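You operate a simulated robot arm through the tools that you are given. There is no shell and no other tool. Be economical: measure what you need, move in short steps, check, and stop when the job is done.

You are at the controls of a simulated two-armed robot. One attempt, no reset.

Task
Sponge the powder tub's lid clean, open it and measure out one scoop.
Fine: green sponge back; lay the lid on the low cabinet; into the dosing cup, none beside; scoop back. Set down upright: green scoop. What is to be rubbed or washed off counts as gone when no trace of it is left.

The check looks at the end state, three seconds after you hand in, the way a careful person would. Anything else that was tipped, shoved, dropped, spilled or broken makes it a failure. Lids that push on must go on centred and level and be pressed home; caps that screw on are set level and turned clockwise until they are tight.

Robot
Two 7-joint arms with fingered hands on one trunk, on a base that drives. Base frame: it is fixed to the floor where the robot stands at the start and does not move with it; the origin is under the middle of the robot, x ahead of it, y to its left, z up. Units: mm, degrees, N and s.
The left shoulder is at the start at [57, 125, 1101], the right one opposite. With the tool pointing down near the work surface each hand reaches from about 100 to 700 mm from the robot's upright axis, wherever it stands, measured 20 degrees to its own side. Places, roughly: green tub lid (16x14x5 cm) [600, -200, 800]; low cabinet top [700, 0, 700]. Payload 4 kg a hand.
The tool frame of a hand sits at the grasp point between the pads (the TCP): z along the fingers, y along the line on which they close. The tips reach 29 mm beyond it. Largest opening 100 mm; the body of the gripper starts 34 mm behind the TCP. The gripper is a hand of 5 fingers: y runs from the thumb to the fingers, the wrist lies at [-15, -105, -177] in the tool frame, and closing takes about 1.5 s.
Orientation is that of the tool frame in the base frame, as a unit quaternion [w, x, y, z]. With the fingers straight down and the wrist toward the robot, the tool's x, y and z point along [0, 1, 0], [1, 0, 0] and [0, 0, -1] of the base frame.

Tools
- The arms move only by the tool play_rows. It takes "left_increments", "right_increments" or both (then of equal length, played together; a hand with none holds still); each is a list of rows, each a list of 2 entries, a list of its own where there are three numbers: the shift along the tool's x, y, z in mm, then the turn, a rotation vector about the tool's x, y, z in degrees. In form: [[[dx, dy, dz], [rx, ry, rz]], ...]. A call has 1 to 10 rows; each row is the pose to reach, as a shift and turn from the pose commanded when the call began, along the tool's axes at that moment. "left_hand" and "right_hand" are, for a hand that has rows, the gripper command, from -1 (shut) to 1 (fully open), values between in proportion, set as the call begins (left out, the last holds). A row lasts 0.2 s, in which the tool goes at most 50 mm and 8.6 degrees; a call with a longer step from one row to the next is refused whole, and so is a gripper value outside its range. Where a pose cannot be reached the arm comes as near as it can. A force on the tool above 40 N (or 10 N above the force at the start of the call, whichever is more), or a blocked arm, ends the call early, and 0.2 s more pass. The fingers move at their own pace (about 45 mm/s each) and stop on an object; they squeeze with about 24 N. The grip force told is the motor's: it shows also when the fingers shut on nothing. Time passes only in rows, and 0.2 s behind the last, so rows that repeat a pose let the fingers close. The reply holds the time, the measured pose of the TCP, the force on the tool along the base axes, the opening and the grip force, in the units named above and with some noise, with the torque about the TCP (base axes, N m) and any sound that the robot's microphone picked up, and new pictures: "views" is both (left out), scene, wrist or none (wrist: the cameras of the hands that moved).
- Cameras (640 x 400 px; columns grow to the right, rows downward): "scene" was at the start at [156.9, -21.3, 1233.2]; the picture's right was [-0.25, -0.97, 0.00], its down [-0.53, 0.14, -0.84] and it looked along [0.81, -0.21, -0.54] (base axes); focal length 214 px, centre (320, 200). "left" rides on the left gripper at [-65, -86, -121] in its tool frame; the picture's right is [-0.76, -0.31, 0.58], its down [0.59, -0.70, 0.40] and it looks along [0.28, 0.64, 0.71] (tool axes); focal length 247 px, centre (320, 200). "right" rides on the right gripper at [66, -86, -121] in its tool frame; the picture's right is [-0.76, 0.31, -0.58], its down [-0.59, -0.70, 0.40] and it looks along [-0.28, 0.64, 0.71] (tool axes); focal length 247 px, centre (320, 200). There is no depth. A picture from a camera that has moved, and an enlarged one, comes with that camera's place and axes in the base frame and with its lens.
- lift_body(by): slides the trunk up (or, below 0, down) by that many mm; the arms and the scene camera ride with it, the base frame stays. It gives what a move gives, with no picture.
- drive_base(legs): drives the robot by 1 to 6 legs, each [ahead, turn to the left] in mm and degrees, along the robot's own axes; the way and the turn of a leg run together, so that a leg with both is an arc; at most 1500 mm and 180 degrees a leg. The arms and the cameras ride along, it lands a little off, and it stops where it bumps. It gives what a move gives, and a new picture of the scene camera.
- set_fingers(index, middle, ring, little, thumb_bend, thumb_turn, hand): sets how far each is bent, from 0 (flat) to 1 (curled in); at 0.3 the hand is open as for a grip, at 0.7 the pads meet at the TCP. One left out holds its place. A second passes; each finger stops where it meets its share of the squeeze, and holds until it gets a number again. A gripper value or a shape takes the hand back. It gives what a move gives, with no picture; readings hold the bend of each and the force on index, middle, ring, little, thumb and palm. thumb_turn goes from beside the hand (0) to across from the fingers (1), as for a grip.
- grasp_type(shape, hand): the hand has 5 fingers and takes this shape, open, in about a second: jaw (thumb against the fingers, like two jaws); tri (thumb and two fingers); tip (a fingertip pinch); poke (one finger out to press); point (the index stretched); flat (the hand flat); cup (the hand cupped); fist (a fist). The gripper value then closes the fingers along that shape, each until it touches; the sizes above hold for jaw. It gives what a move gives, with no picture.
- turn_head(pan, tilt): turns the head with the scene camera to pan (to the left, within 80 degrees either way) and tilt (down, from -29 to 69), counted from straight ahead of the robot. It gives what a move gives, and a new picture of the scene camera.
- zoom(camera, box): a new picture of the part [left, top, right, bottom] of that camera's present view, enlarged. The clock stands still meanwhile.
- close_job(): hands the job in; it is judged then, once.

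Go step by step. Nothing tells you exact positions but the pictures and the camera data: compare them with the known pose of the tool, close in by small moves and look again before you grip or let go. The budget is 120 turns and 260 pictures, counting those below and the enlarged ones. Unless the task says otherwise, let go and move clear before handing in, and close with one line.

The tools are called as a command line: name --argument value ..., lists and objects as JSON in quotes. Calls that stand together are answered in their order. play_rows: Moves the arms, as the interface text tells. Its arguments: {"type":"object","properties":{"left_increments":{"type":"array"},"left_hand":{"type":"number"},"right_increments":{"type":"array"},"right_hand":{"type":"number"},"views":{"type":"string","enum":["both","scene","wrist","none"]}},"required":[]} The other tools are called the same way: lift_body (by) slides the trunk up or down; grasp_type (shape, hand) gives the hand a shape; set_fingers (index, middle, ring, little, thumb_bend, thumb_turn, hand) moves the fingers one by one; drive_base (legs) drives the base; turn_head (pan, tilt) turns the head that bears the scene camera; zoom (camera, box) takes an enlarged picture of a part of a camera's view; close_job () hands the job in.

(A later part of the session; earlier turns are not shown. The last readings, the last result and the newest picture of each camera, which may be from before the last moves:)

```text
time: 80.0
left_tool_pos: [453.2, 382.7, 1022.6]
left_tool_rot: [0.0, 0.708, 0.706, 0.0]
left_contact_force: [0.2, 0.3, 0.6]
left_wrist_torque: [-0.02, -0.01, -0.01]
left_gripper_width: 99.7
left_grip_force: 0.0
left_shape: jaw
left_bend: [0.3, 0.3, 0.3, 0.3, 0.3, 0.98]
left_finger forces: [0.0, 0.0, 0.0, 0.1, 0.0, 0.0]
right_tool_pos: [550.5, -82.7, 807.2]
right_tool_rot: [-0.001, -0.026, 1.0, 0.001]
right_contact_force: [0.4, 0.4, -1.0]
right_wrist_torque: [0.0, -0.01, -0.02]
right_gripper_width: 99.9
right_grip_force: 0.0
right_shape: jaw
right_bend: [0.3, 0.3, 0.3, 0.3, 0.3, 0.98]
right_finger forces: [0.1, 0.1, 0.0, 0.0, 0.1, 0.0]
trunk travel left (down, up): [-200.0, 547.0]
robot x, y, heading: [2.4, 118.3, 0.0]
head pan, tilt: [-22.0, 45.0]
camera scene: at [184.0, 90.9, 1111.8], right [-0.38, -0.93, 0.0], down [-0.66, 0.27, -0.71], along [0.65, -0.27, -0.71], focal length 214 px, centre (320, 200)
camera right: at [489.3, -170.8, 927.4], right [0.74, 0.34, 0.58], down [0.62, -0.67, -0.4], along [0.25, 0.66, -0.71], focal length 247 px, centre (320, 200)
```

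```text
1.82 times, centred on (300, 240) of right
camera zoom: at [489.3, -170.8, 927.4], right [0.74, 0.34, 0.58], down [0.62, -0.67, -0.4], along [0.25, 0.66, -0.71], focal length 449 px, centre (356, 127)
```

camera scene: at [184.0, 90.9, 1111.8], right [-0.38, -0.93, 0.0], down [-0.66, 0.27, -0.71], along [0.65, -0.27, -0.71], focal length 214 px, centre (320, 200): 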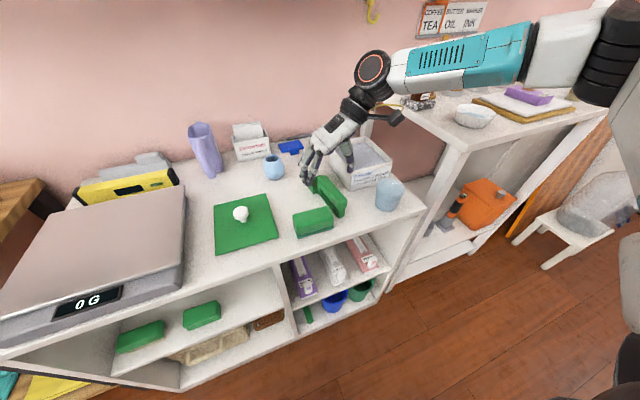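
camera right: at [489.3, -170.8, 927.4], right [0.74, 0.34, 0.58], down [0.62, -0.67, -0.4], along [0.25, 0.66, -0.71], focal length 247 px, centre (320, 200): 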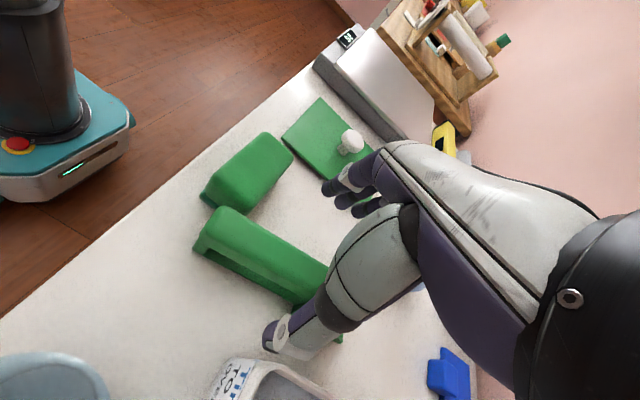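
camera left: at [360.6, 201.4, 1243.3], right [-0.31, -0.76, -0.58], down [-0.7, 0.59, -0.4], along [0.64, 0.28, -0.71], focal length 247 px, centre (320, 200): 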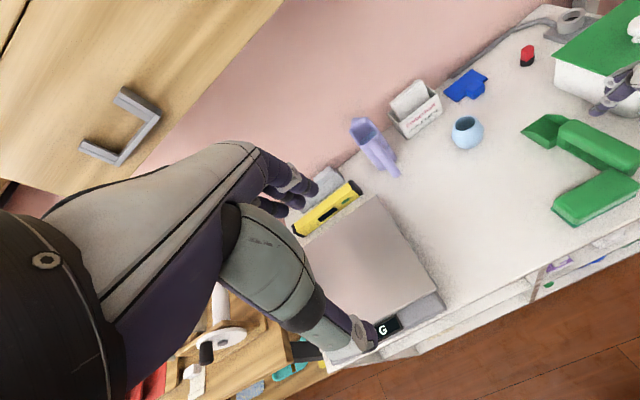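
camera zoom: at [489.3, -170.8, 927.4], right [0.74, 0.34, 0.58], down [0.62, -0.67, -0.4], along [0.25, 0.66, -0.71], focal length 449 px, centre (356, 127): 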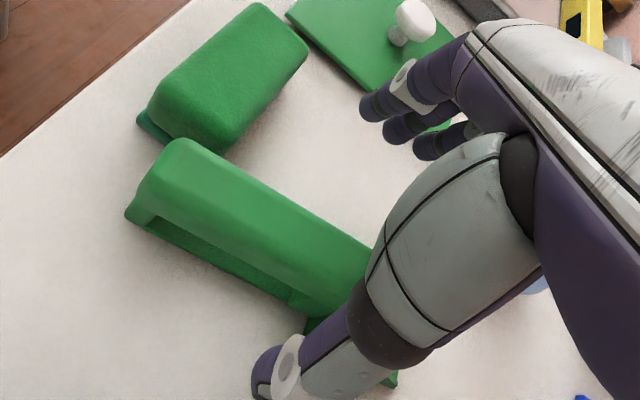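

The handle runs about 8° off the x axis, centred near [538, -79], and my fingers extend from the TCP toward the bowl. I shift back slightly, match the angle and descend partway.

play_rows --right_increments '[[[7, 2, 8], [0, 0, -2.5]], [[14, 4, 16], [0, 0, -5]], [[14, 4, 30], [0, 0, -5]]]' --views "none"

zoom --camera "scene" --box '[290, 140, 370, 240]'

zoom --camera "right" --box '[180, 130, 420, 370]'

```text
time: 80.8
left_tool_pos: [452.6, 382.9, 1022.9]
left_tool_rot: [-0.001, 0.709, 0.705, 0.0]
left_contact_force: [0.7, -0.8, -0.4]
left_wrist_torque: [-0.05, -0.02, -0.01]
left_gripper_width: 99.9
left_grip_force: 0.0
left_shape: jaw
left_bend: [0.3, 0.3, 0.3, 0.3, 0.3, 0.98]
left_finger forces: [0.0, 0.1, 0.1, 0.0, 0.1, 0.1]
right_tool_pos: [535.4, -79.3, 777.7]
right_tool_rot: [-0.001, -0.07, 0.998, 0.0]
right_contact_force: [-0.5, -0.1, 0.4]
right_wrist_torque: [0.02, -0.02, 0.01]
right_gripper_width: 100.2
right_grip_force: 0.1
right_shape: jaw
right_bend: [0.3, 0.3, 0.3, 0.3, 0.3, 0.98]
right_finger forces: [0.1, 0.0, 0.0, 0.1, 0.0, 0.1]
trunk travel left (down, up): [-200.0, 547.0]
robot x, y, heading: [7.4, 119.9, -0.2]
head pan, tilt: [-22.0, 45.0]
```

```text
4.00 times, centred on (330, 190) of scene
camera zoom: at [184.0, 90.9, 1111.8], right [-0.38, -0.93, 0.0], down [-0.66, 0.27, -0.71], along [0.65, -0.27, -0.71], focal length 858 px, centre (280, 240)
```

zoom: 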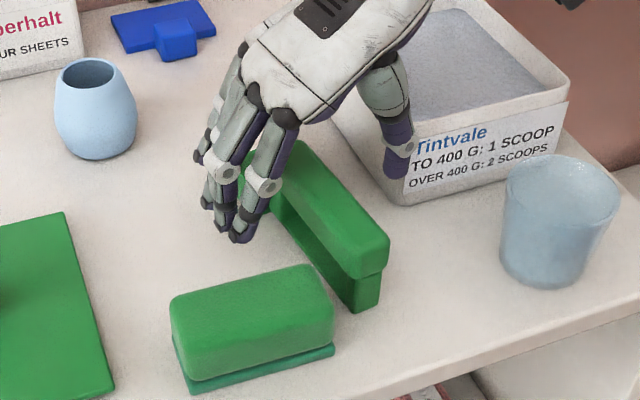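

```text
1.67 times, centred on (300, 250) of right
camera zoom: at [482.9, -171.7, 898.9], right [0.71, 0.41, 0.58], down [0.68, -0.62, -0.4], along [0.19, 0.68, -0.71], focal length 412 px, centre (353, 117)
```

zoom: 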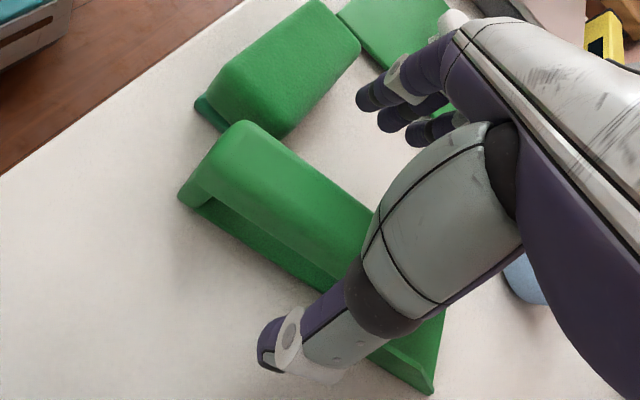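

The index tip is at x≈529, clear of the sponge. Descend to grip height and close.

play_rows --right_increments '[[[0, 0, 10], [0, 0, 0]], [[0, 0, 20], [0, 0, 0]], [[0, 0, 26], [0, 0, 0]]]' --views "none"

play_rows --right_increments '[[[0, 0, 0], [0, 0, 0]], [[0, 0, 0], [0, 0, 0]], [[0, 0, 0], [0, 0, 0]], [[0, 0, 0], [0, 0, 0]], [[0, 0, 0], [0, 0, 0]], [[0, 0, 0], [0, 0, 0]], [[0, 0, 0], [0, 0, 0]], [[0, 0, 0], [0, 0, 0]], [[0, 0, 0], [0, 0, 0]]]' --right_hand -1 --views "wrist"

zoom --camera "scene" --box '[290, 140, 370, 240]'

```text
time: 81.5
left_tool_pos: [453.6, 383.5, 1022.0]
left_tool_rot: [0.0, 0.709, 0.705, 0.0]
left_contact_force: [0.1, -0.3, 0.2]
left_wrist_torque: [0.0, -0.01, 0.0]
left_gripper_width: 99.8
left_grip_force: 0.0
left_shape: jaw
left_bend: [0.3, 0.3, 0.3, 0.3, 0.3, 0.98]
left_finger forces: [0.1, 0.1, 0.0, 0.0, 0.1, 0.0]
right_tool_pos: [537.6, -78.4, 752.6]
right_tool_rot: [-0.001, -0.067, 0.998, 0.0]
right_contact_force: [0.1, -0.6, -0.1]
right_wrist_torque: [-0.02, -0.02, -0.02]
right_gripper_width: 99.7
right_grip_force: 0.1
right_shape: jaw
right_bend: [0.3, 0.3, 0.3, 0.3, 0.3, 0.98]
right_finger forces: [0.1, 0.0, 0.0, 0.1, 0.1, 0.1]
trunk travel left (down, up): [-200.0, 547.0]
robot x, y, heading: [4.1, 120.5, -0.2]
head pan, tilt: [-22.0, 45.0]
```

```text
time: 83.5
left_tool_pos: [452.9, 383.3, 1023.2]
left_tool_rot: [0.001, 0.709, 0.706, 0.001]
left_contact_force: [-1.2, -0.4, -0.4]
left_wrist_torque: [0.0, 0.01, 0.01]
left_gripper_width: 99.8
left_grip_force: 0.0
left_shape: jaw
left_bend: [0.3, 0.3, 0.3, 0.3, 0.3, 0.98]
left_finger forces: [0.0, 0.0, 0.0, 0.1, 0.0, 0.1]
right_tool_pos: [536.6, -78.8, 752.3]
right_tool_rot: [-0.001, -0.068, 0.998, 0.001]
right_contact_force: [-0.1, -0.5, 0.5]
right_wrist_torque: [0.0, 0.01, 0.04]
right_gripper_width: 22.2
right_grip_force: 24.0
right_shape: jaw
right_bend: [0.56, 0.58, 0.73, 0.62, 0.49, 1.0]
right_finger forces: [12.5, 5.9, 2.5, 0.2, 21.4, 0.0]
trunk travel left (down, up): [-200.0, 547.0]
robot x, y, heading: [4.7, 118.6, -0.3]
head pan, tilt: [-22.0, 45.0]
camera right: at [484.2, -171.9, 873.3], right [0.71, 0.41, 0.58], down [0.68, -0.62, -0.4], along [0.19, 0.68, -0.71], focal length 247 px, centre (320, 200)
```

right: 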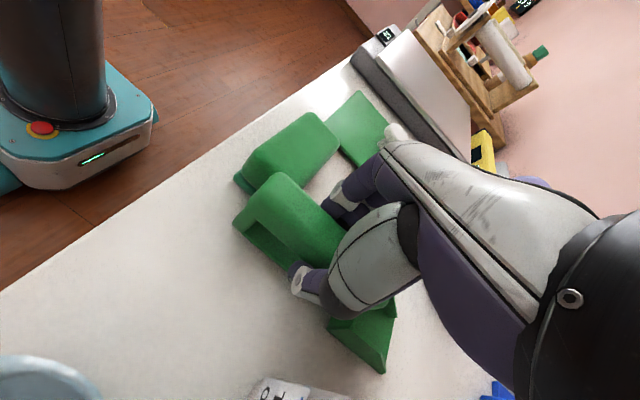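

```text
4.00 times, centred on (330, 190) of scene
camera zoom: at [183.9, 90.9, 1111.8], right [-0.38, -0.93, 0.0], down [-0.66, 0.27, -0.71], along [0.65, -0.27, -0.71], focal length 858 px, centre (280, 240)
```

zoom: 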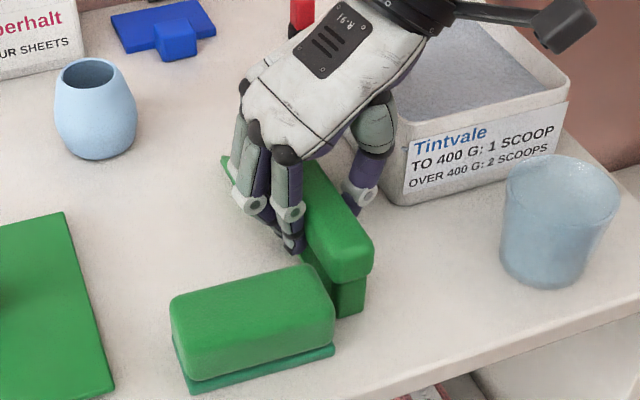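

A firm grip at 24 N. Lift straight up and check that the scoop hangs level and the sponge stays.

play_rows --right_increments '[[[0, -1, -10], [0, 0, 0]], [[0, -3, -35], [0, 0, 0]], [[0, -5, -75], [0, 0, 0]], [[0, -5, -120], [0, 0, 0]], [[0, -5, -160], [0, 0, 0]]]' --views "wrist"

zoom --camera "scene" --box '[270, 90, 430, 240]'

```text
time: 84.8
left_tool_pos: [453.6, 384.0, 1022.6]
left_tool_rot: [0.0, 0.709, 0.705, 0.0]
left_contact_force: [0.3, 0.6, 0.4]
left_wrist_torque: [-0.02, 0.0, 0.02]
left_gripper_width: 99.3
left_grip_force: 0.0
left_shape: jaw
left_bend: [0.3, 0.3, 0.3, 0.3, 0.3, 0.98]
left_finger forces: [0.0, 0.0, 0.0, 0.0, 0.1, 0.0]
right_tool_pos: [537.6, -84.4, 913.4]
right_tool_rot: [0.0, -0.069, 0.998, 0.0]
right_contact_force: [-0.3, 0.1, -0.3]
right_wrist_torque: [0.02, -0.02, -0.04]
right_gripper_width: 22.3
right_grip_force: 24.0
right_shape: jaw
right_bend: [0.56, 0.58, 0.73, 0.62, 0.49, 1.0]
right_finger forces: [12.7, 5.9, 2.6, 0.2, 21.4, 0.0]
trunk travel left (down, up): [-200.0, 547.0]
robot x, y, heading: [6.8, 120.9, -0.3]
head pan, tilt: [-22.0, 45.0]
camera right: at [484.8, -177.6, 1033.2], right [0.71, 0.41, 0.58], down [0.68, -0.62, -0.4], along [0.19, 0.68, -0.71], focal length 247 px, centre (320, 200)
```

right: 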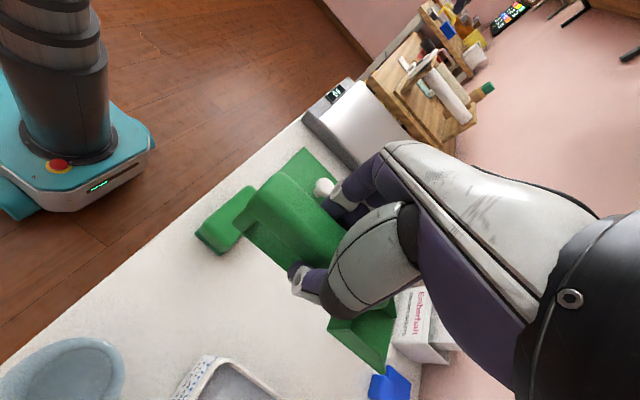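

```text
2.67 times, centred on (350, 165) of scene
camera zoom: at [183.7, 91.0, 1111.9], right [-0.38, -0.93, 0.0], down [-0.66, 0.27, -0.71], along [0.66, -0.27, -0.71], focal length 572 px, centre (240, 293)
```

zoom: 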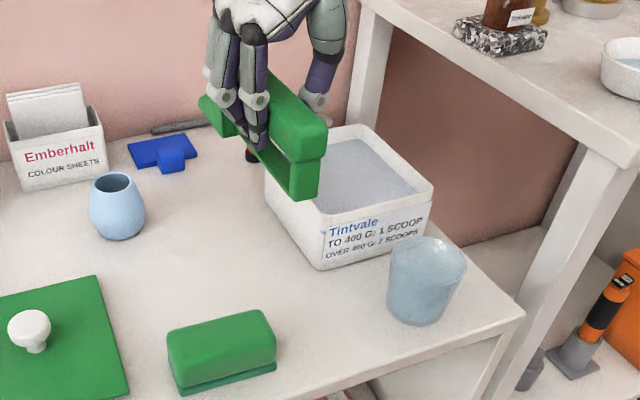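

The scoop is held level and the sponge is undisturbed. Next I carry it above the tub while turning the hand so the scoop's mouth points to -y.

play_rows --right_increments '[[[-8, -6, -5], [0, 0, 8.3]], [[-16, -13, -10], [0, 0, 16.6]], [[-24, -20, -17], [0, 0, 24.9]], [[-32, -27, -17], [0, 0, 33.2]], [[-41, -34, -17], [0, 0, 41.5]], [[-49, -41, -17], [0, 0, 49.8]], [[-57, -48, -17], [0, 0, 58.1]], [[-65, -54, -17], [0, 0, 66.4]], [[-73, -61, -17], [0, 0, 74.7]], [[-81, -68, -17], [0, 0, 83]]]' --views "none"

play_rows --right_increments '[[[0, 0, 0], [0, 0, 7.5]], [[0, 0, 0], [0, 0, 15]], [[0, 0, 0], [0, 0, 15]]]' --views "both"

zoom --camera "right" --box '[100, 200, 440, 400]'

zoom --camera "scene" --box '[300, 70, 450, 220]'

```text
time: 87.0
left_tool_pos: [452.8, 383.5, 1022.2]
left_tool_rot: [0.0, 0.709, 0.705, 0.0]
left_contact_force: [-0.6, 0.1, 1.0]
left_wrist_torque: [-0.02, -0.01, -0.02]
left_gripper_width: 99.9
left_grip_force: 0.0
left_shape: jaw
left_bend: [0.3, 0.3, 0.3, 0.3, 0.3, 0.98]
left_finger forces: [0.1, 0.0, 0.1, 0.0, 0.0, 0.0]
right_tool_pos: [627.2, -139.5, 929.3]
right_tool_rot: [-0.001, 0.61, 0.792, 0.001]
right_contact_force: [0.8, 0.9, -0.2]
right_wrist_torque: [-0.02, 0.0, -0.01]
right_gripper_width: 22.3
right_grip_force: 24.3
right_shape: jaw
right_bend: [0.56, 0.58, 0.73, 0.62, 0.49, 1.0]
right_finger forces: [12.7, 5.8, 2.6, 0.1, 21.4, 0.1]
trunk travel left (down, up): [-200.0, 547.0]
robot x, y, heading: [6.3, 121.6, -0.1]
head pan, tilt: [-22.0, 45.0]
```

```text
time: 87.8
left_tool_pos: [453.4, 384.4, 1022.2]
left_tool_rot: [0.0, 0.709, 0.705, 0.001]
left_contact_force: [-0.1, 0.2, 0.8]
left_wrist_torque: [0.02, 0.02, -0.01]
left_gripper_width: 100.0
left_grip_force: 0.0
left_shape: jaw
left_bend: [0.3, 0.3, 0.3, 0.3, 0.3, 0.98]
left_finger forces: [0.0, 0.0, 0.0, 0.0, 0.0, 0.1]
right_tool_pos: [627.3, -140.4, 930.2]
right_tool_rot: [-0.001, 0.708, 0.706, 0.0]
right_contact_force: [0.0, 0.4, -0.1]
right_wrist_torque: [-0.01, 0.02, 0.0]
right_gripper_width: 22.2
right_grip_force: 24.2
right_shape: jaw
right_bend: [0.56, 0.58, 0.73, 0.62, 0.49, 1.0]
right_finger forces: [12.6, 5.8, 2.6, 0.2, 21.4, 0.0]
trunk travel left (down, up): [-200.0, 547.0]
robot x, y, heading: [5.8, 124.6, -0.2]
head pan, tilt: [-22.0, 45.0]
camera scene: at [184.0, 90.8, 1111.8], right [-0.38, -0.93, 0.0], down [-0.66, 0.27, -0.71], along [0.65, -0.27, -0.71], focal length 214 px, centre (320, 200)
camera right: at [542.4, -74.0, 1049.9], right [0.31, -0.76, 0.57], down [-0.71, -0.59, -0.4], along [0.64, -0.28, -0.71], focal length 247 px, centre (320, 200)
```

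scene: 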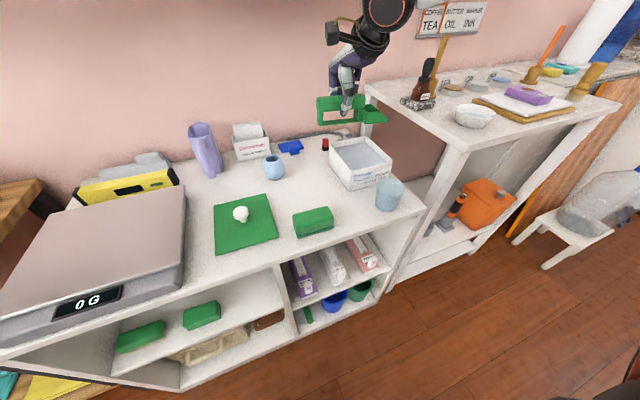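
right: 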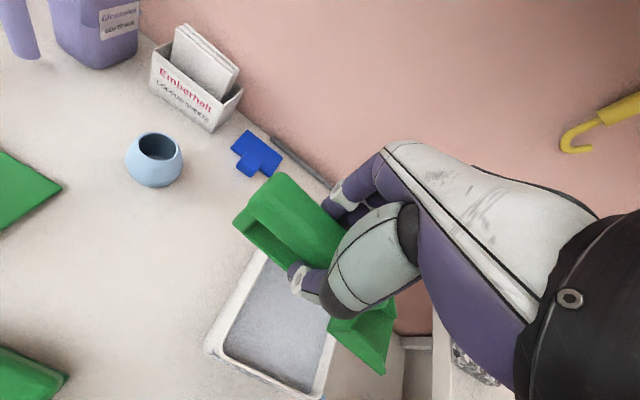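

```text
1.88 times, centred on (270, 300) of right
camera zoom: at [542.4, -74.0, 1049.9], right [0.31, -0.76, 0.57], down [-0.71, -0.59, -0.4], along [0.64, -0.28, -0.71], focal length 465 px, centre (414, 12)
```

zoom: 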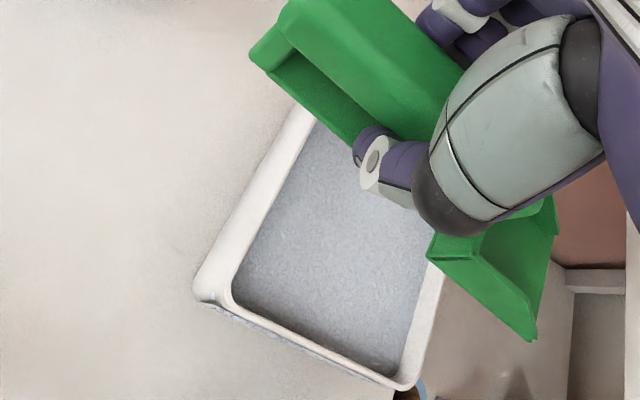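

```text
2.67 times, centred on (375, 145) of scene
camera zoom: at [184.0, 90.8, 1111.8], right [-0.38, -0.93, 0.0], down [-0.66, 0.27, -0.71], along [0.65, -0.27, -0.71], focal length 572 px, centre (173, 347)
```

zoom: 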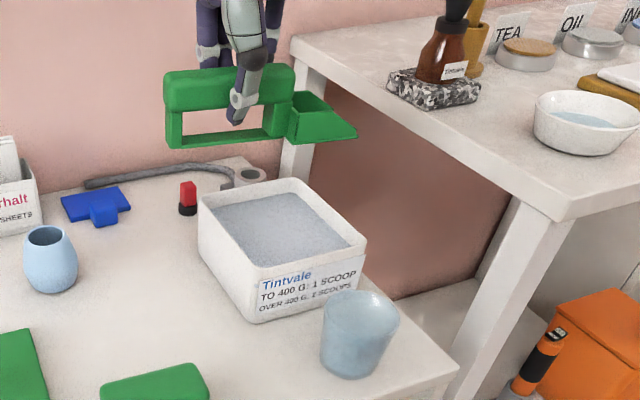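

The side view shows the scoop hanging about 6° mouth-down, its lip near y -267 and z 870. The arm reach is good, so I pitch it about 50° mouth-down with the lip over the tub's left half.

play_rows --right_increments '[[[-3, 0, 0], [0, 8.4, 0]], [[-6, 0, 0], [0, 16.7, 0]], [[-9, 0, 0], [0, 25, 0]], [[-12, 0, 0], [0, 33.4, 0]], [[-15, 0, 0], [0, 41.7, 0]], [[-19, 0, 0], [0, 50, 0]], [[-19, 0, 0], [0, 50, 0]]]' --views "both"

zoom --camera "scene" --box '[300, 70, 450, 220]'

```text
time: 89.3
left_tool_pos: [452.5, 383.5, 1022.1]
left_tool_rot: [0.0, 0.709, 0.705, 0.0]
left_contact_force: [-0.3, 0.0, 0.2]
left_wrist_torque: [0.0, 0.04, -0.02]
left_gripper_width: 99.7
left_grip_force: 0.1
left_shape: jaw
left_bend: [0.3, 0.3, 0.3, 0.3, 0.3, 0.98]
left_finger forces: [0.1, 0.0, 0.0, 0.0, 0.0, 0.0]
right_tool_pos: [627.5, -157.5, 929.6]
right_tool_rot: [-0.3, 0.642, 0.639, 0.3]
right_contact_force: [0.1, -1.0, 0.1]
right_wrist_torque: [0.01, 0.0, -0.01]
right_gripper_width: 22.4
right_grip_force: 24.2
right_shape: jaw
right_bend: [0.56, 0.58, 0.73, 0.62, 0.49, 1.0]
right_finger forces: [12.7, 5.9, 2.6, 0.1, 21.5, 0.0]
trunk travel left (down, up): [-200.0, 547.0]
robot x, y, heading: [3.7, 122.6, 0.1]
head pan, tilt: [-22.0, 45.0]
camera scene: at [183.9, 90.8, 1111.9], right [-0.38, -0.93, 0.0], down [-0.66, 0.27, -0.71], along [0.66, -0.27, -0.71], focal length 214 px, centre (320, 200)
camera right: at [541.8, -209.0, 1056.9], right [0.3, -0.93, -0.21], down [-0.7, -0.07, -0.71], along [0.64, 0.36, -0.68], focal length 247 px, centre (320, 200)
```

scene: 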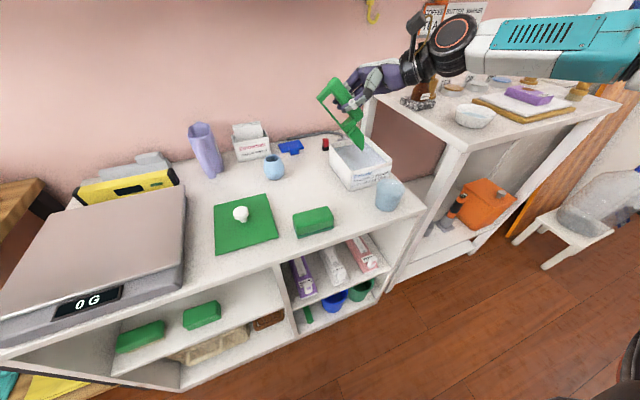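
right: 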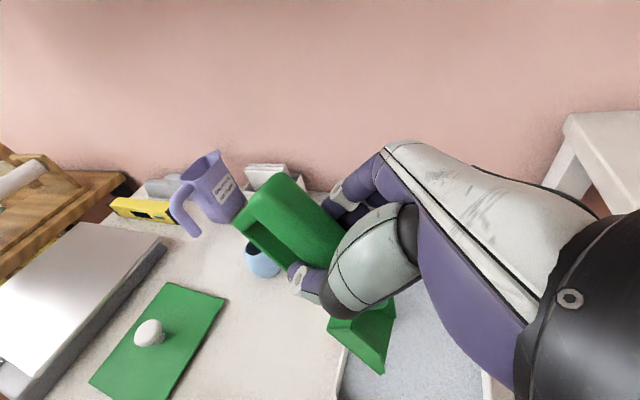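

```text
2.67 times, centred on (375, 145) of scene
camera zoom: at [183.9, 90.8, 1111.9], right [-0.38, -0.93, 0.0], down [-0.66, 0.27, -0.71], along [0.66, -0.27, -0.71], focal length 572 px, centre (173, 347)
```

zoom: 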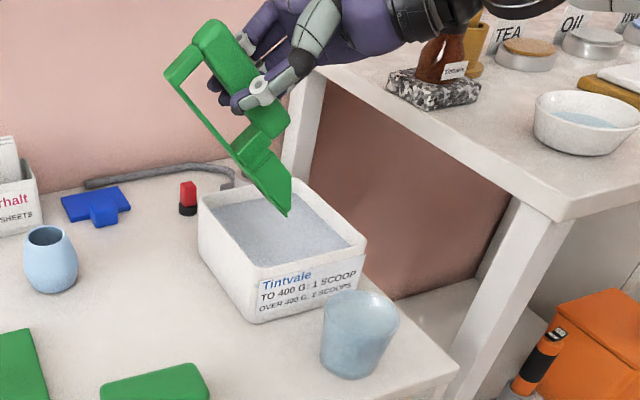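

The lip is over the powder in the left half. I insert it gently, about 22 mm below the surface.

play_rows --right_increments '[[[-12, 0, 8], [0, 0, 0]], [[-25, 0, 16], [0, 0, 0]], [[-37, 0, 24], [0, 0, 0]], [[-49, 0, 33], [0, 0, 0]]]' --views "wrist"

zoom --camera "scene" --box '[320, 100, 410, 210]'

```text
time: 90.3
left_tool_pos: [452.8, 383.3, 1022.3]
left_tool_rot: [-0.001, 0.709, 0.705, -0.001]
left_contact_force: [-0.5, 0.1, 0.3]
left_wrist_torque: [-0.01, 0.0, -0.03]
left_gripper_width: 99.8
left_grip_force: 0.2
left_shape: jaw
left_bend: [0.3, 0.3, 0.3, 0.3, 0.3, 0.98]
left_finger forces: [0.0, 0.0, 0.0, 0.0, 0.1, 0.0]
right_tool_pos: [627.1, -163.8, 870.1]
right_tool_rot: [-0.299, 0.642, 0.639, 0.299]
right_contact_force: [0.3, 0.3, -0.3]
right_wrist_torque: [0.0, -0.01, 0.0]
right_gripper_width: 22.3
right_grip_force: 23.9
right_shape: jaw
right_bend: [0.56, 0.58, 0.73, 0.62, 0.49, 1.0]
right_finger forces: [12.6, 5.9, 2.6, 0.1, 21.6, 0.0]
trunk travel left (down, up): [-200.0, 547.0]
robot x, y, heading: [6.4, 121.4, -0.2]
head pan, tilt: [-22.0, 45.0]
camera right: at [542.2, -214.8, 997.6], right [0.3, -0.93, -0.21], down [-0.7, -0.07, -0.71], along [0.64, 0.36, -0.68], focal length 247 px, centre (320, 200)
```

right: 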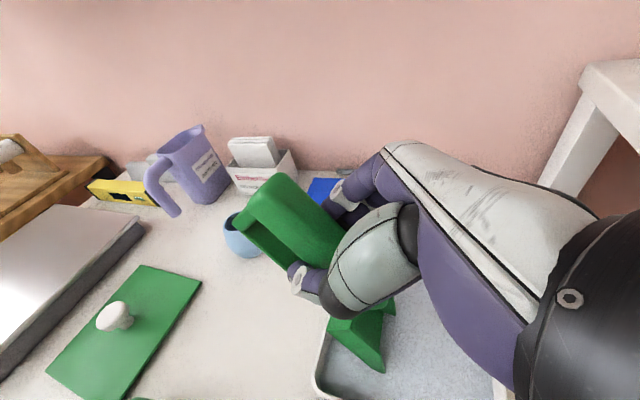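

```text
3.64 times, centred on (365, 155) of scene
camera zoom: at [184.0, 90.8, 1111.8], right [-0.38, -0.93, 0.0], down [-0.66, 0.27, -0.71], along [0.65, -0.27, -0.71], focal length 780 px, centre (156, 364)
```

zoom: 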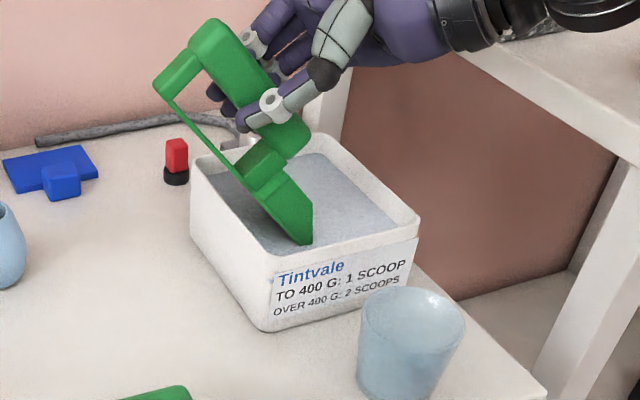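

The lip is at the surface only, so the powder lies lower than I assumed (~z 738). Push in another ~20 mm.

play_rows --right_increments '[[[-5, 0, 4], [0, 0, 0]], [[-10, 0, 9], [0, 0, 0]], [[-15, 0, 13], [0, 0, 0]]]' --views "wrist"

zoom --camera "scene" --box '[320, 100, 410, 210]'

zoom --camera "right" --box '[280, 260, 520, 400]'

```text
time: 91.2
left_tool_pos: [453.0, 383.9, 1022.6]
left_tool_rot: [0.0, 0.71, 0.705, 0.0]
left_contact_force: [0.0, -0.6, -0.1]
left_wrist_torque: [-0.01, -0.01, 0.0]
left_gripper_width: 99.7
left_grip_force: 0.2
left_shape: jaw
left_bend: [0.3, 0.3, 0.3, 0.3, 0.3, 0.98]
left_finger forces: [0.0, 0.1, 0.1, 0.1, 0.0, 0.1]
right_tool_pos: [626.1, -164.6, 851.2]
right_tool_rot: [-0.299, 0.642, 0.639, 0.299]
right_contact_force: [-0.7, -0.2, 1.2]
right_wrist_torque: [-0.05, 0.01, -0.02]
right_gripper_width: 22.4
right_grip_force: 23.9
right_shape: jaw
right_bend: [0.56, 0.59, 0.73, 0.62, 0.49, 1.0]
right_finger forces: [13.2, 4.4, 1.9, 0.0, 21.6, 0.0]
trunk travel left (down, up): [-200.0, 547.0]
robot x, y, heading: [3.4, 118.3, -0.2]
head pan, tilt: [-22.0, 45.0]
camera right: at [541.5, -214.8, 978.2], right [0.3, -0.93, -0.21], down [-0.7, -0.07, -0.71], along [0.64, 0.36, -0.68], focal length 247 px, centre (320, 200)
```

right: 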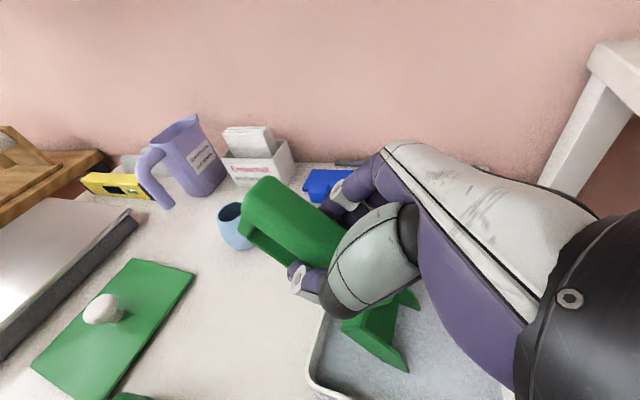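

```text
3.64 times, centred on (365, 155) of scene
camera zoom: at [183.8, 91.0, 1111.8], right [-0.38, -0.93, 0.0], down [-0.66, 0.27, -0.71], along [0.66, -0.27, -0.71], focal length 780 px, centre (156, 364)
```

zoom: 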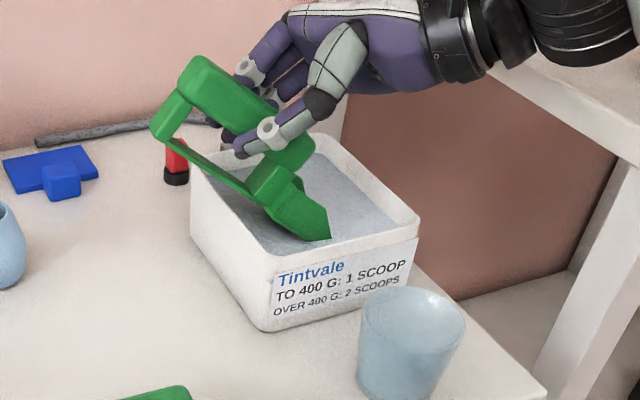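

```text
2.67 times, centred on (400, 330) of right
camera zoom: at [541.5, -214.8, 978.2], right [0.3, -0.93, -0.21], down [-0.7, -0.07, -0.71], along [0.64, 0.36, -0.68], focal length 659 px, centre (107, -147)
```

zoom: 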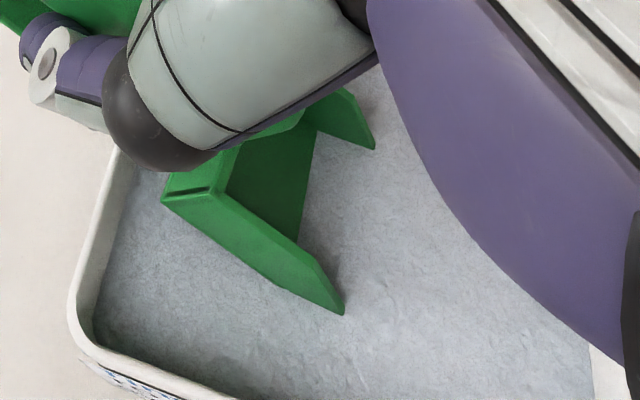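

The scoop pivoted in the grip to about 30° because the powder resists and the lever arm is long. At this shallower angle I'll try shovelling forward with slight down-pressure.

set_fingers --hand "right" --index 0.8 --middle 0.85 --ring 0.95 --little 0.95 --thumb_bend 0.8

play_rows --right_increments '[[[-5, 0, -4], [0, 0, 0]], [[-10, 0, -8], [0, 0, 0]], [[-15, 0, -11], [0, 0, 0]], [[-20, 0, -15], [0, 0, 0]]]' --views "none"

zoom --camera "scene" --box '[320, 100, 410, 210]'

zoom --camera "right" --box '[280, 260, 520, 400]'

```text
time: 92.2
left_tool_pos: [454.2, 383.6, 1021.9]
left_tool_rot: [0.0, 0.709, 0.705, 0.001]
left_contact_force: [0.1, 0.3, 0.5]
left_wrist_torque: [-0.01, 0.01, 0.02]
left_gripper_width: 99.7
left_grip_force: 0.0
left_shape: jaw
left_bend: [0.3, 0.3, 0.3, 0.3, 0.3, 0.98]
left_finger forces: [0.0, 0.1, 0.0, 0.0, 0.0, 0.0]
right_tool_pos: [625.7, -164.2, 851.1]
right_tool_rot: [-0.3, 0.641, 0.639, 0.3]
right_contact_force: [1.0, 0.2, -0.5]
right_wrist_torque: [0.03, 0.0, -0.01]
right_gripper_width: 10.3
right_grip_force: 46.0
right_shape: fingers
right_bend: [0.78, 0.83, 0.88, 0.86, 0.53, 0.99]
right_finger forces: [13.3, 7.7, 17.5, 15.5, 38.6, 0.1]
trunk travel left (down, up): [-200.0, 547.0]
robot x, y, heading: [5.5, 120.9, 0.1]
head pan, tilt: [-22.0, 45.0]
```

```text
time: 93.2
left_tool_pos: [453.4, 383.3, 1021.5]
left_tool_rot: [0.0, 0.708, 0.706, -0.001]
left_contact_force: [0.1, 0.1, -0.1]
left_wrist_torque: [0.03, -0.01, -0.01]
left_gripper_width: 99.7
left_grip_force: 0.1
left_shape: jaw
left_bend: [0.3, 0.3, 0.3, 0.3, 0.3, 0.98]
left_finger forces: [0.1, 0.1, 0.0, 0.0, 0.0, 0.0]
right_tool_pos: [626.9, -190.3, 845.0]
right_tool_rot: [-0.3, 0.642, 0.64, 0.299]
right_contact_force: [0.8, -0.2, -0.2]
right_wrist_torque: [0.0, 0.0, -0.02]
right_gripper_width: 10.1
right_grip_force: 46.7
right_shape: fingers
right_bend: [0.78, 0.83, 0.88, 0.86, 0.53, 0.99]
right_finger forces: [13.3, 7.7, 17.5, 15.4, 38.5, 0.1]
trunk travel left (down, up): [-200.0, 547.0]
robot x, y, heading: [4.8, 123.5, 0.1]
head pan, tilt: [-22.0, 45.0]
```

```text
3.64 times, centred on (365, 155) of scene
camera zoom: at [183.9, 90.8, 1111.8], right [-0.38, -0.93, 0.0], down [-0.66, 0.27, -0.71], along [0.65, -0.27, -0.71], focal length 780 px, centre (156, 364)
```

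zoom: 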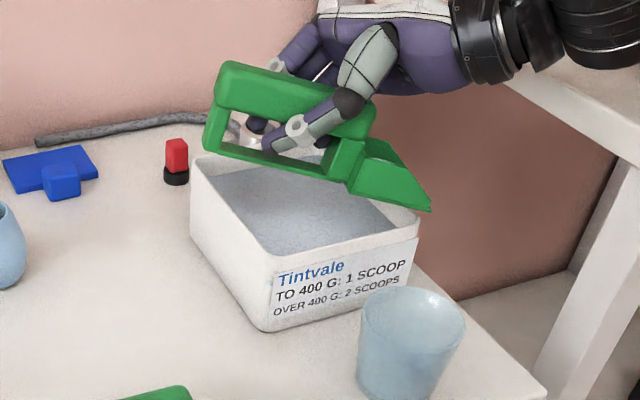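

```text
2.67 times, centred on (400, 330) of right
camera zoom: at [541.7, -239.4, 972.7], right [0.3, -0.93, -0.21], down [-0.7, -0.07, -0.71], along [0.64, 0.36, -0.68], focal length 659 px, centre (107, -147)
```

zoom: 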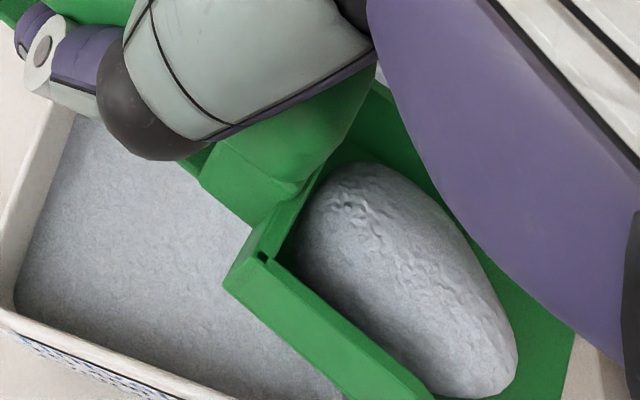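

The scoop now holds a heap of powder, but the finger squeeze rotated it closer to level with its lip near the right rim. I lift it, draw it back over the tub and tilt the mouth up.

play_rows --right_increments '[[[12, 0, 0], [0, -5, 0]], [[26, 0, 2], [0, -10, 0]], [[40, 0, 3], [0, -15, 0]], [[52, 0, 4], [0, -20, 0]], [[60, 0, 0], [0, -20, 0]]]' --views "both"

zoom --camera "scene" --box '[310, 70, 430, 210]'

zoom --camera "right" --box '[240, 220, 520, 400]'

```text
time: 94.3
left_tool_pos: [453.8, 383.6, 1022.1]
left_tool_rot: [0.0, 0.709, 0.706, 0.0]
left_contact_force: [-0.3, 0.2, 0.7]
left_wrist_torque: [0.05, 0.01, -0.01]
left_gripper_width: 99.6
left_grip_force: 0.0
left_shape: jaw
left_bend: [0.3, 0.3, 0.3, 0.3, 0.3, 0.98]
left_finger forces: [0.1, 0.0, 0.1, 0.0, 0.1, 0.0]
right_tool_pos: [628.1, -151.0, 890.3]
right_tool_rot: [-0.185, 0.684, 0.681, 0.182]
right_contact_force: [-0.3, 0.6, -0.4]
right_wrist_torque: [0.01, 0.0, 0.03]
right_gripper_width: 9.9
right_grip_force: 46.6
right_shape: fingers
right_bend: [0.78, 0.83, 0.88, 0.86, 0.53, 0.99]
right_finger forces: [13.2, 7.8, 18.0, 15.9, 38.1, 0.1]
trunk travel left (down, up): [-200.0, 547.0]
robot x, y, heading: [6.4, 120.9, -0.3]
head pan, tilt: [-22.0, 45.0]
camera scene: at [183.9, 91.0, 1111.8], right [-0.38, -0.93, 0.0], down [-0.66, 0.27, -0.71], along [0.65, -0.27, -0.71], focal length 214 px, centre (320, 200)
camera right: at [542.4, -153.7, 1027.9], right [0.3, -0.95, 0.12], down [-0.71, -0.31, -0.64], along [0.64, 0.11, -0.76], focal length 247 px, centre (320, 200)
```

scene: 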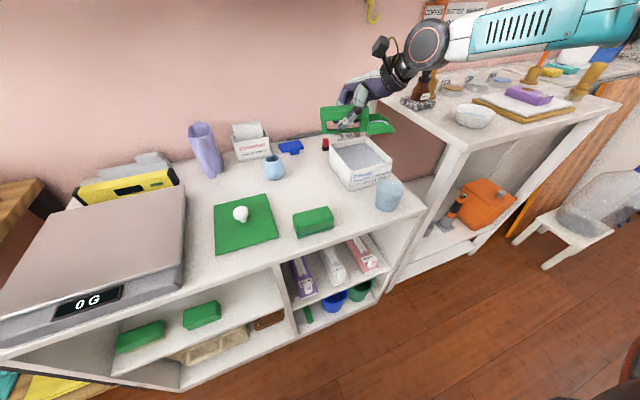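
right: 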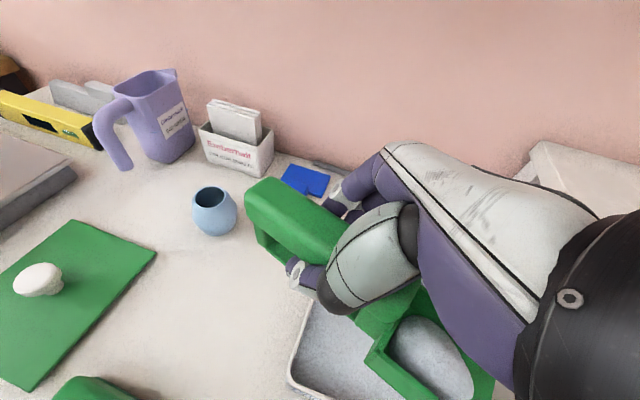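

```text
2.86 times, centred on (370, 140) of scene
camera zoom: at [183.9, 91.0, 1111.8], right [-0.38, -0.93, 0.0], down [-0.66, 0.27, -0.71], along [0.65, -0.27, -0.71], focal length 613 px, centre (177, 371)
```

zoom: 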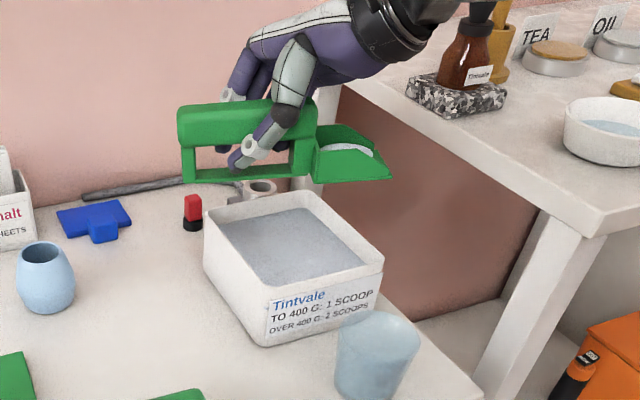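

```text
2.22 times, centred on (380, 310) of right
camera zoom: at [542.4, -153.7, 1027.9], right [0.3, -0.95, 0.12], down [-0.71, -0.31, -0.64], along [0.64, 0.11, -0.76], focal length 549 px, centre (187, -44)
```

zoom: 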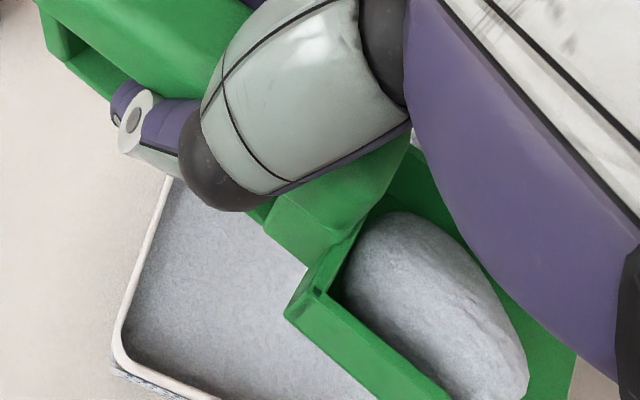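

The heap is holding in the bowl. I tilt the mouth up another 13° for carrying and then measure the cup accurately.

play_rows --right_increments '[[[0, 0, 0], [0, -6, 0]], [[10, 0, -10], [0, -13, 0]], [[20, 0, -20], [0, -13, 0]]]' --views "wrist"

zoom --camera "scene" --box '[350, 160, 430, 230]'

zoom --camera "scene" --box '[310, 70, 430, 170]'

zoom --camera "left" --box '[0, 0, 640, 400]'

```text
time: 95.2
left_tool_pos: [452.7, 383.7, 1022.3]
left_tool_rot: [0.0, 0.709, 0.706, 0.0]
left_contact_force: [0.5, 0.4, -0.2]
left_wrist_torque: [0.01, -0.01, -0.01]
left_gripper_width: 99.9
left_grip_force: 0.1
left_shape: jaw
left_bend: [0.3, 0.3, 0.3, 0.3, 0.3, 0.98]
left_finger forces: [0.1, 0.0, 0.0, 0.0, 0.0, 0.0]
right_tool_pos: [627.7, -142.4, 918.3]
right_tool_rot: [-0.107, 0.701, 0.697, 0.103]
right_contact_force: [-0.5, 0.7, -0.2]
right_wrist_torque: [0.01, -0.01, 0.0]
right_gripper_width: 9.6
right_grip_force: 46.8
right_shape: fingers
right_bend: [0.78, 0.83, 0.88, 0.86, 0.53, 0.99]
right_finger forces: [13.2, 7.8, 18.2, 15.9, 37.9, 0.1]
trunk travel left (down, up): [-200.0, 547.0]
robot x, y, heading: [5.8, 121.0, -0.3]
head pan, tilt: [-22.0, 45.0]
camera right: at [542.7, -115.1, 1052.7], right [0.31, -0.89, 0.33], down [-0.71, -0.44, -0.55], along [0.64, -0.06, -0.77], focal length 247 px, centre (320, 200)
```

right: 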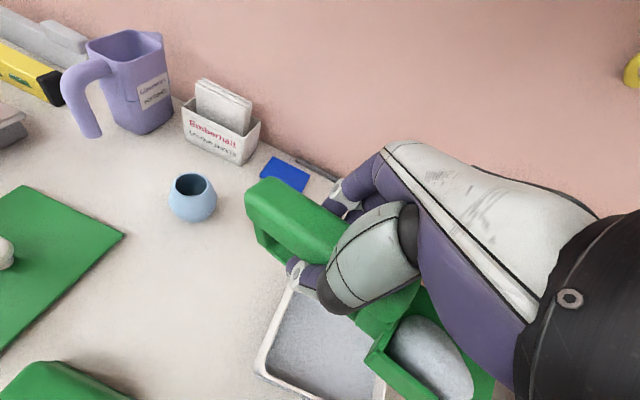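

```text
5.71 times, centred on (390, 195) of scene
camera zoom: at [183.9, 91.0, 1111.8], right [-0.38, -0.93, 0.0], down [-0.66, 0.27, -0.71], along [0.66, -0.27, -0.71], focal length 1226 px, centre (-80, 229)
```

zoom: 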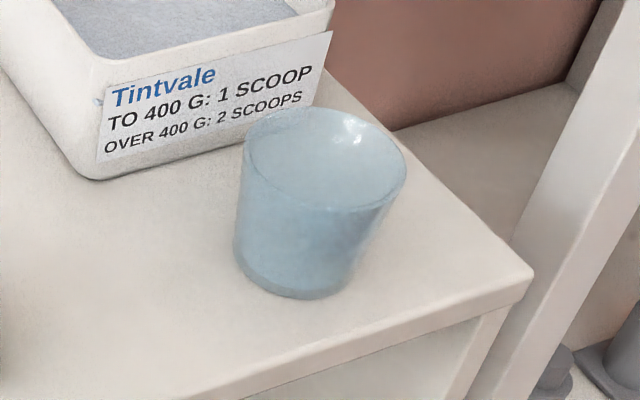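

```text
4.00 times, centred on (370, 120) of scene
camera zoom: at [183.9, 91.0, 1111.8], right [-0.38, -0.93, 0.0], down [-0.66, 0.27, -0.71], along [0.66, -0.27, -0.71], focal length 858 px, centre (120, 520)
```

zoom: 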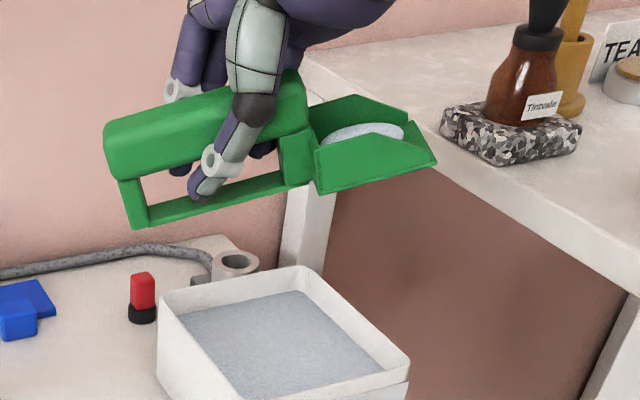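

```text
1.00 times, centred on (320, 200) of left (not enlarged: the box is as wide or as high as the picture)
camera zoom: at [366.4, 319.6, 1143.7], right [-0.31, -0.76, -0.58], down [-0.7, 0.59, -0.4], along [0.64, 0.28, -0.71], focal length 247 px, centre (320, 200)
```

zoom: 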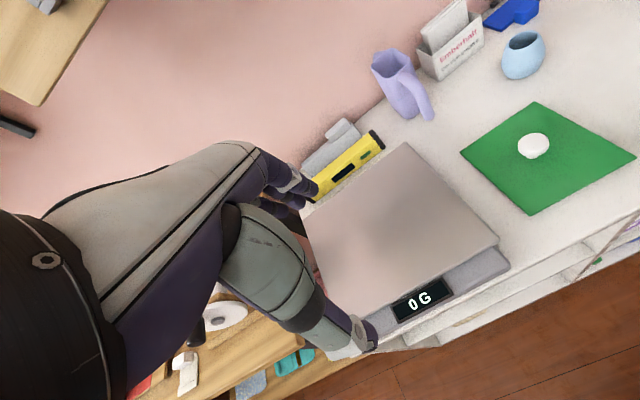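

The cup is centred at about [480, -216] with its rim at z≈765. The lip is about 151 mm ahead of the TCP and 6 mm toward the robot. I carry the scoop gently so the lip comes over the cup.

play_rows --right_increments '[[[8, -14, 3], [0, 0, 0]], [[22, -36, 7], [0, 0, 0]], [[36, -58, 11], [0, 0, 0]], [[50, -80, 15], [0, 0, 0]], [[63, -102, 19], [0, 0, 0]], [[76, -124, 23], [0, 0, 0]], [[86, -142, 26], [0, 0, 0]], [[79, -142, 50], [0, 0, 0]], [[70, -142, 75], [0, 0, 0]], [[64, -142, 95], [0, 0, 0]]]' --views "both"

zoom --camera "scene" --box '[300, 110, 440, 230]'

zoom --camera "right" --box '[280, 220, 560, 400]'

```text
time: 97.3
left_tool_pos: [453.3, 382.8, 1022.4]
left_tool_rot: [-0.001, 0.709, 0.705, -0.001]
left_contact_force: [-0.1, 1.0, -1.1]
left_wrist_torque: [0.01, 0.01, 0.03]
left_gripper_width: 99.9
left_grip_force: 0.0
left_shape: jaw
left_bend: [0.3, 0.3, 0.3, 0.3, 0.3, 0.98]
left_finger forces: [0.0, 0.1, 0.1, 0.0, 0.1, 0.0]
right_tool_pos: [485.0, -52.4, 847.6]
right_tool_rot: [-0.107, 0.7, 0.698, 0.105]
right_contact_force: [0.0, 0.3, -0.2]
right_wrist_torque: [0.0, -0.01, -0.01]
right_gripper_width: 9.6
right_grip_force: 46.1
right_shape: fingers
right_bend: [0.78, 0.83, 0.88, 0.86, 0.53, 0.99]
right_finger forces: [13.1, 7.6, 18.3, 16.2, 37.6, 0.0]
trunk travel left (down, up): [-200.0, 547.0]
robot x, y, heading: [4.4, 122.3, -0.2]
head pan, tilt: [-22.0, 45.0]
camera scene: at [184.0, 90.9, 1111.8], right [-0.38, -0.93, 0.0], down [-0.66, 0.27, -0.71], along [0.65, -0.27, -0.71], focal length 214 px, centre (320, 200)
camera right: at [400.2, -24.5, 981.0], right [0.31, -0.89, 0.33], down [-0.71, -0.44, -0.55], along [0.64, -0.06, -0.77], focal length 247 px, centre (320, 200)
```

scene: 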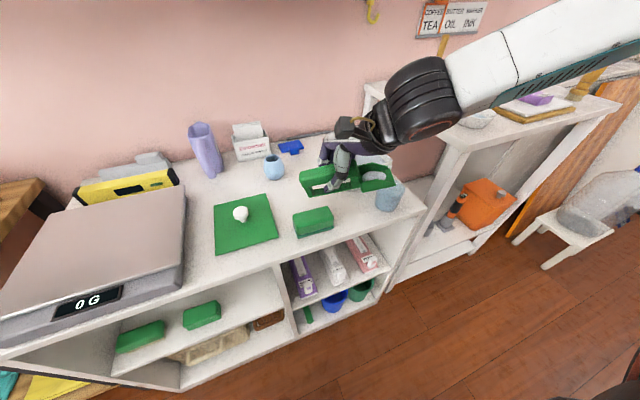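
right: 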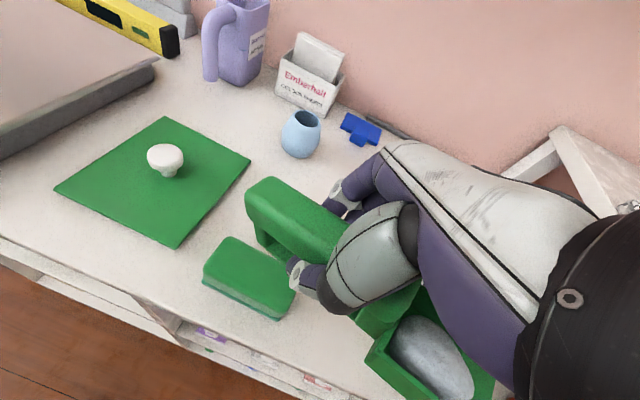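

```text
3.33 times, centred on (370, 170) of scene
camera zoom: at [184.0, 90.9, 1111.8], right [-0.38, -0.93, 0.0], down [-0.66, 0.27, -0.71], along [0.65, -0.27, -0.71], focal length 715 px, centre (153, 300)
```

zoom: 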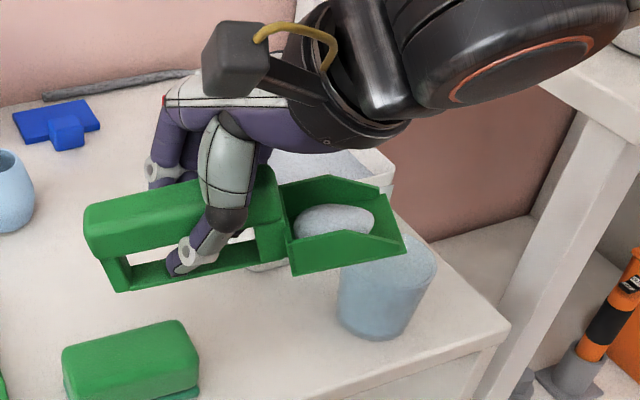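

```text
2.22 times, centred on (420, 310) of right
camera zoom: at [400.2, -24.5, 981.0], right [0.31, -0.89, 0.33], down [-0.71, -0.44, -0.55], along [0.64, -0.06, -0.77], focal length 549 px, centre (98, -44)
```

zoom: 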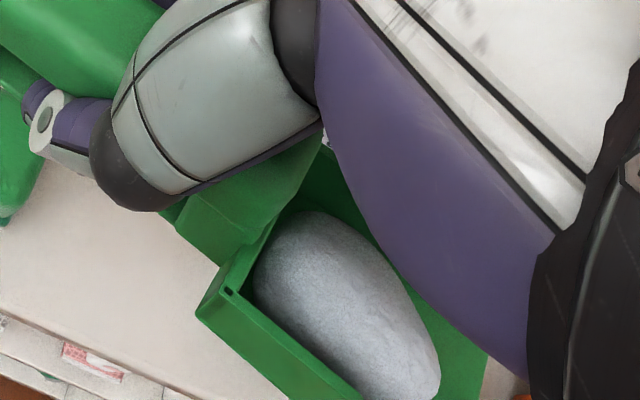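

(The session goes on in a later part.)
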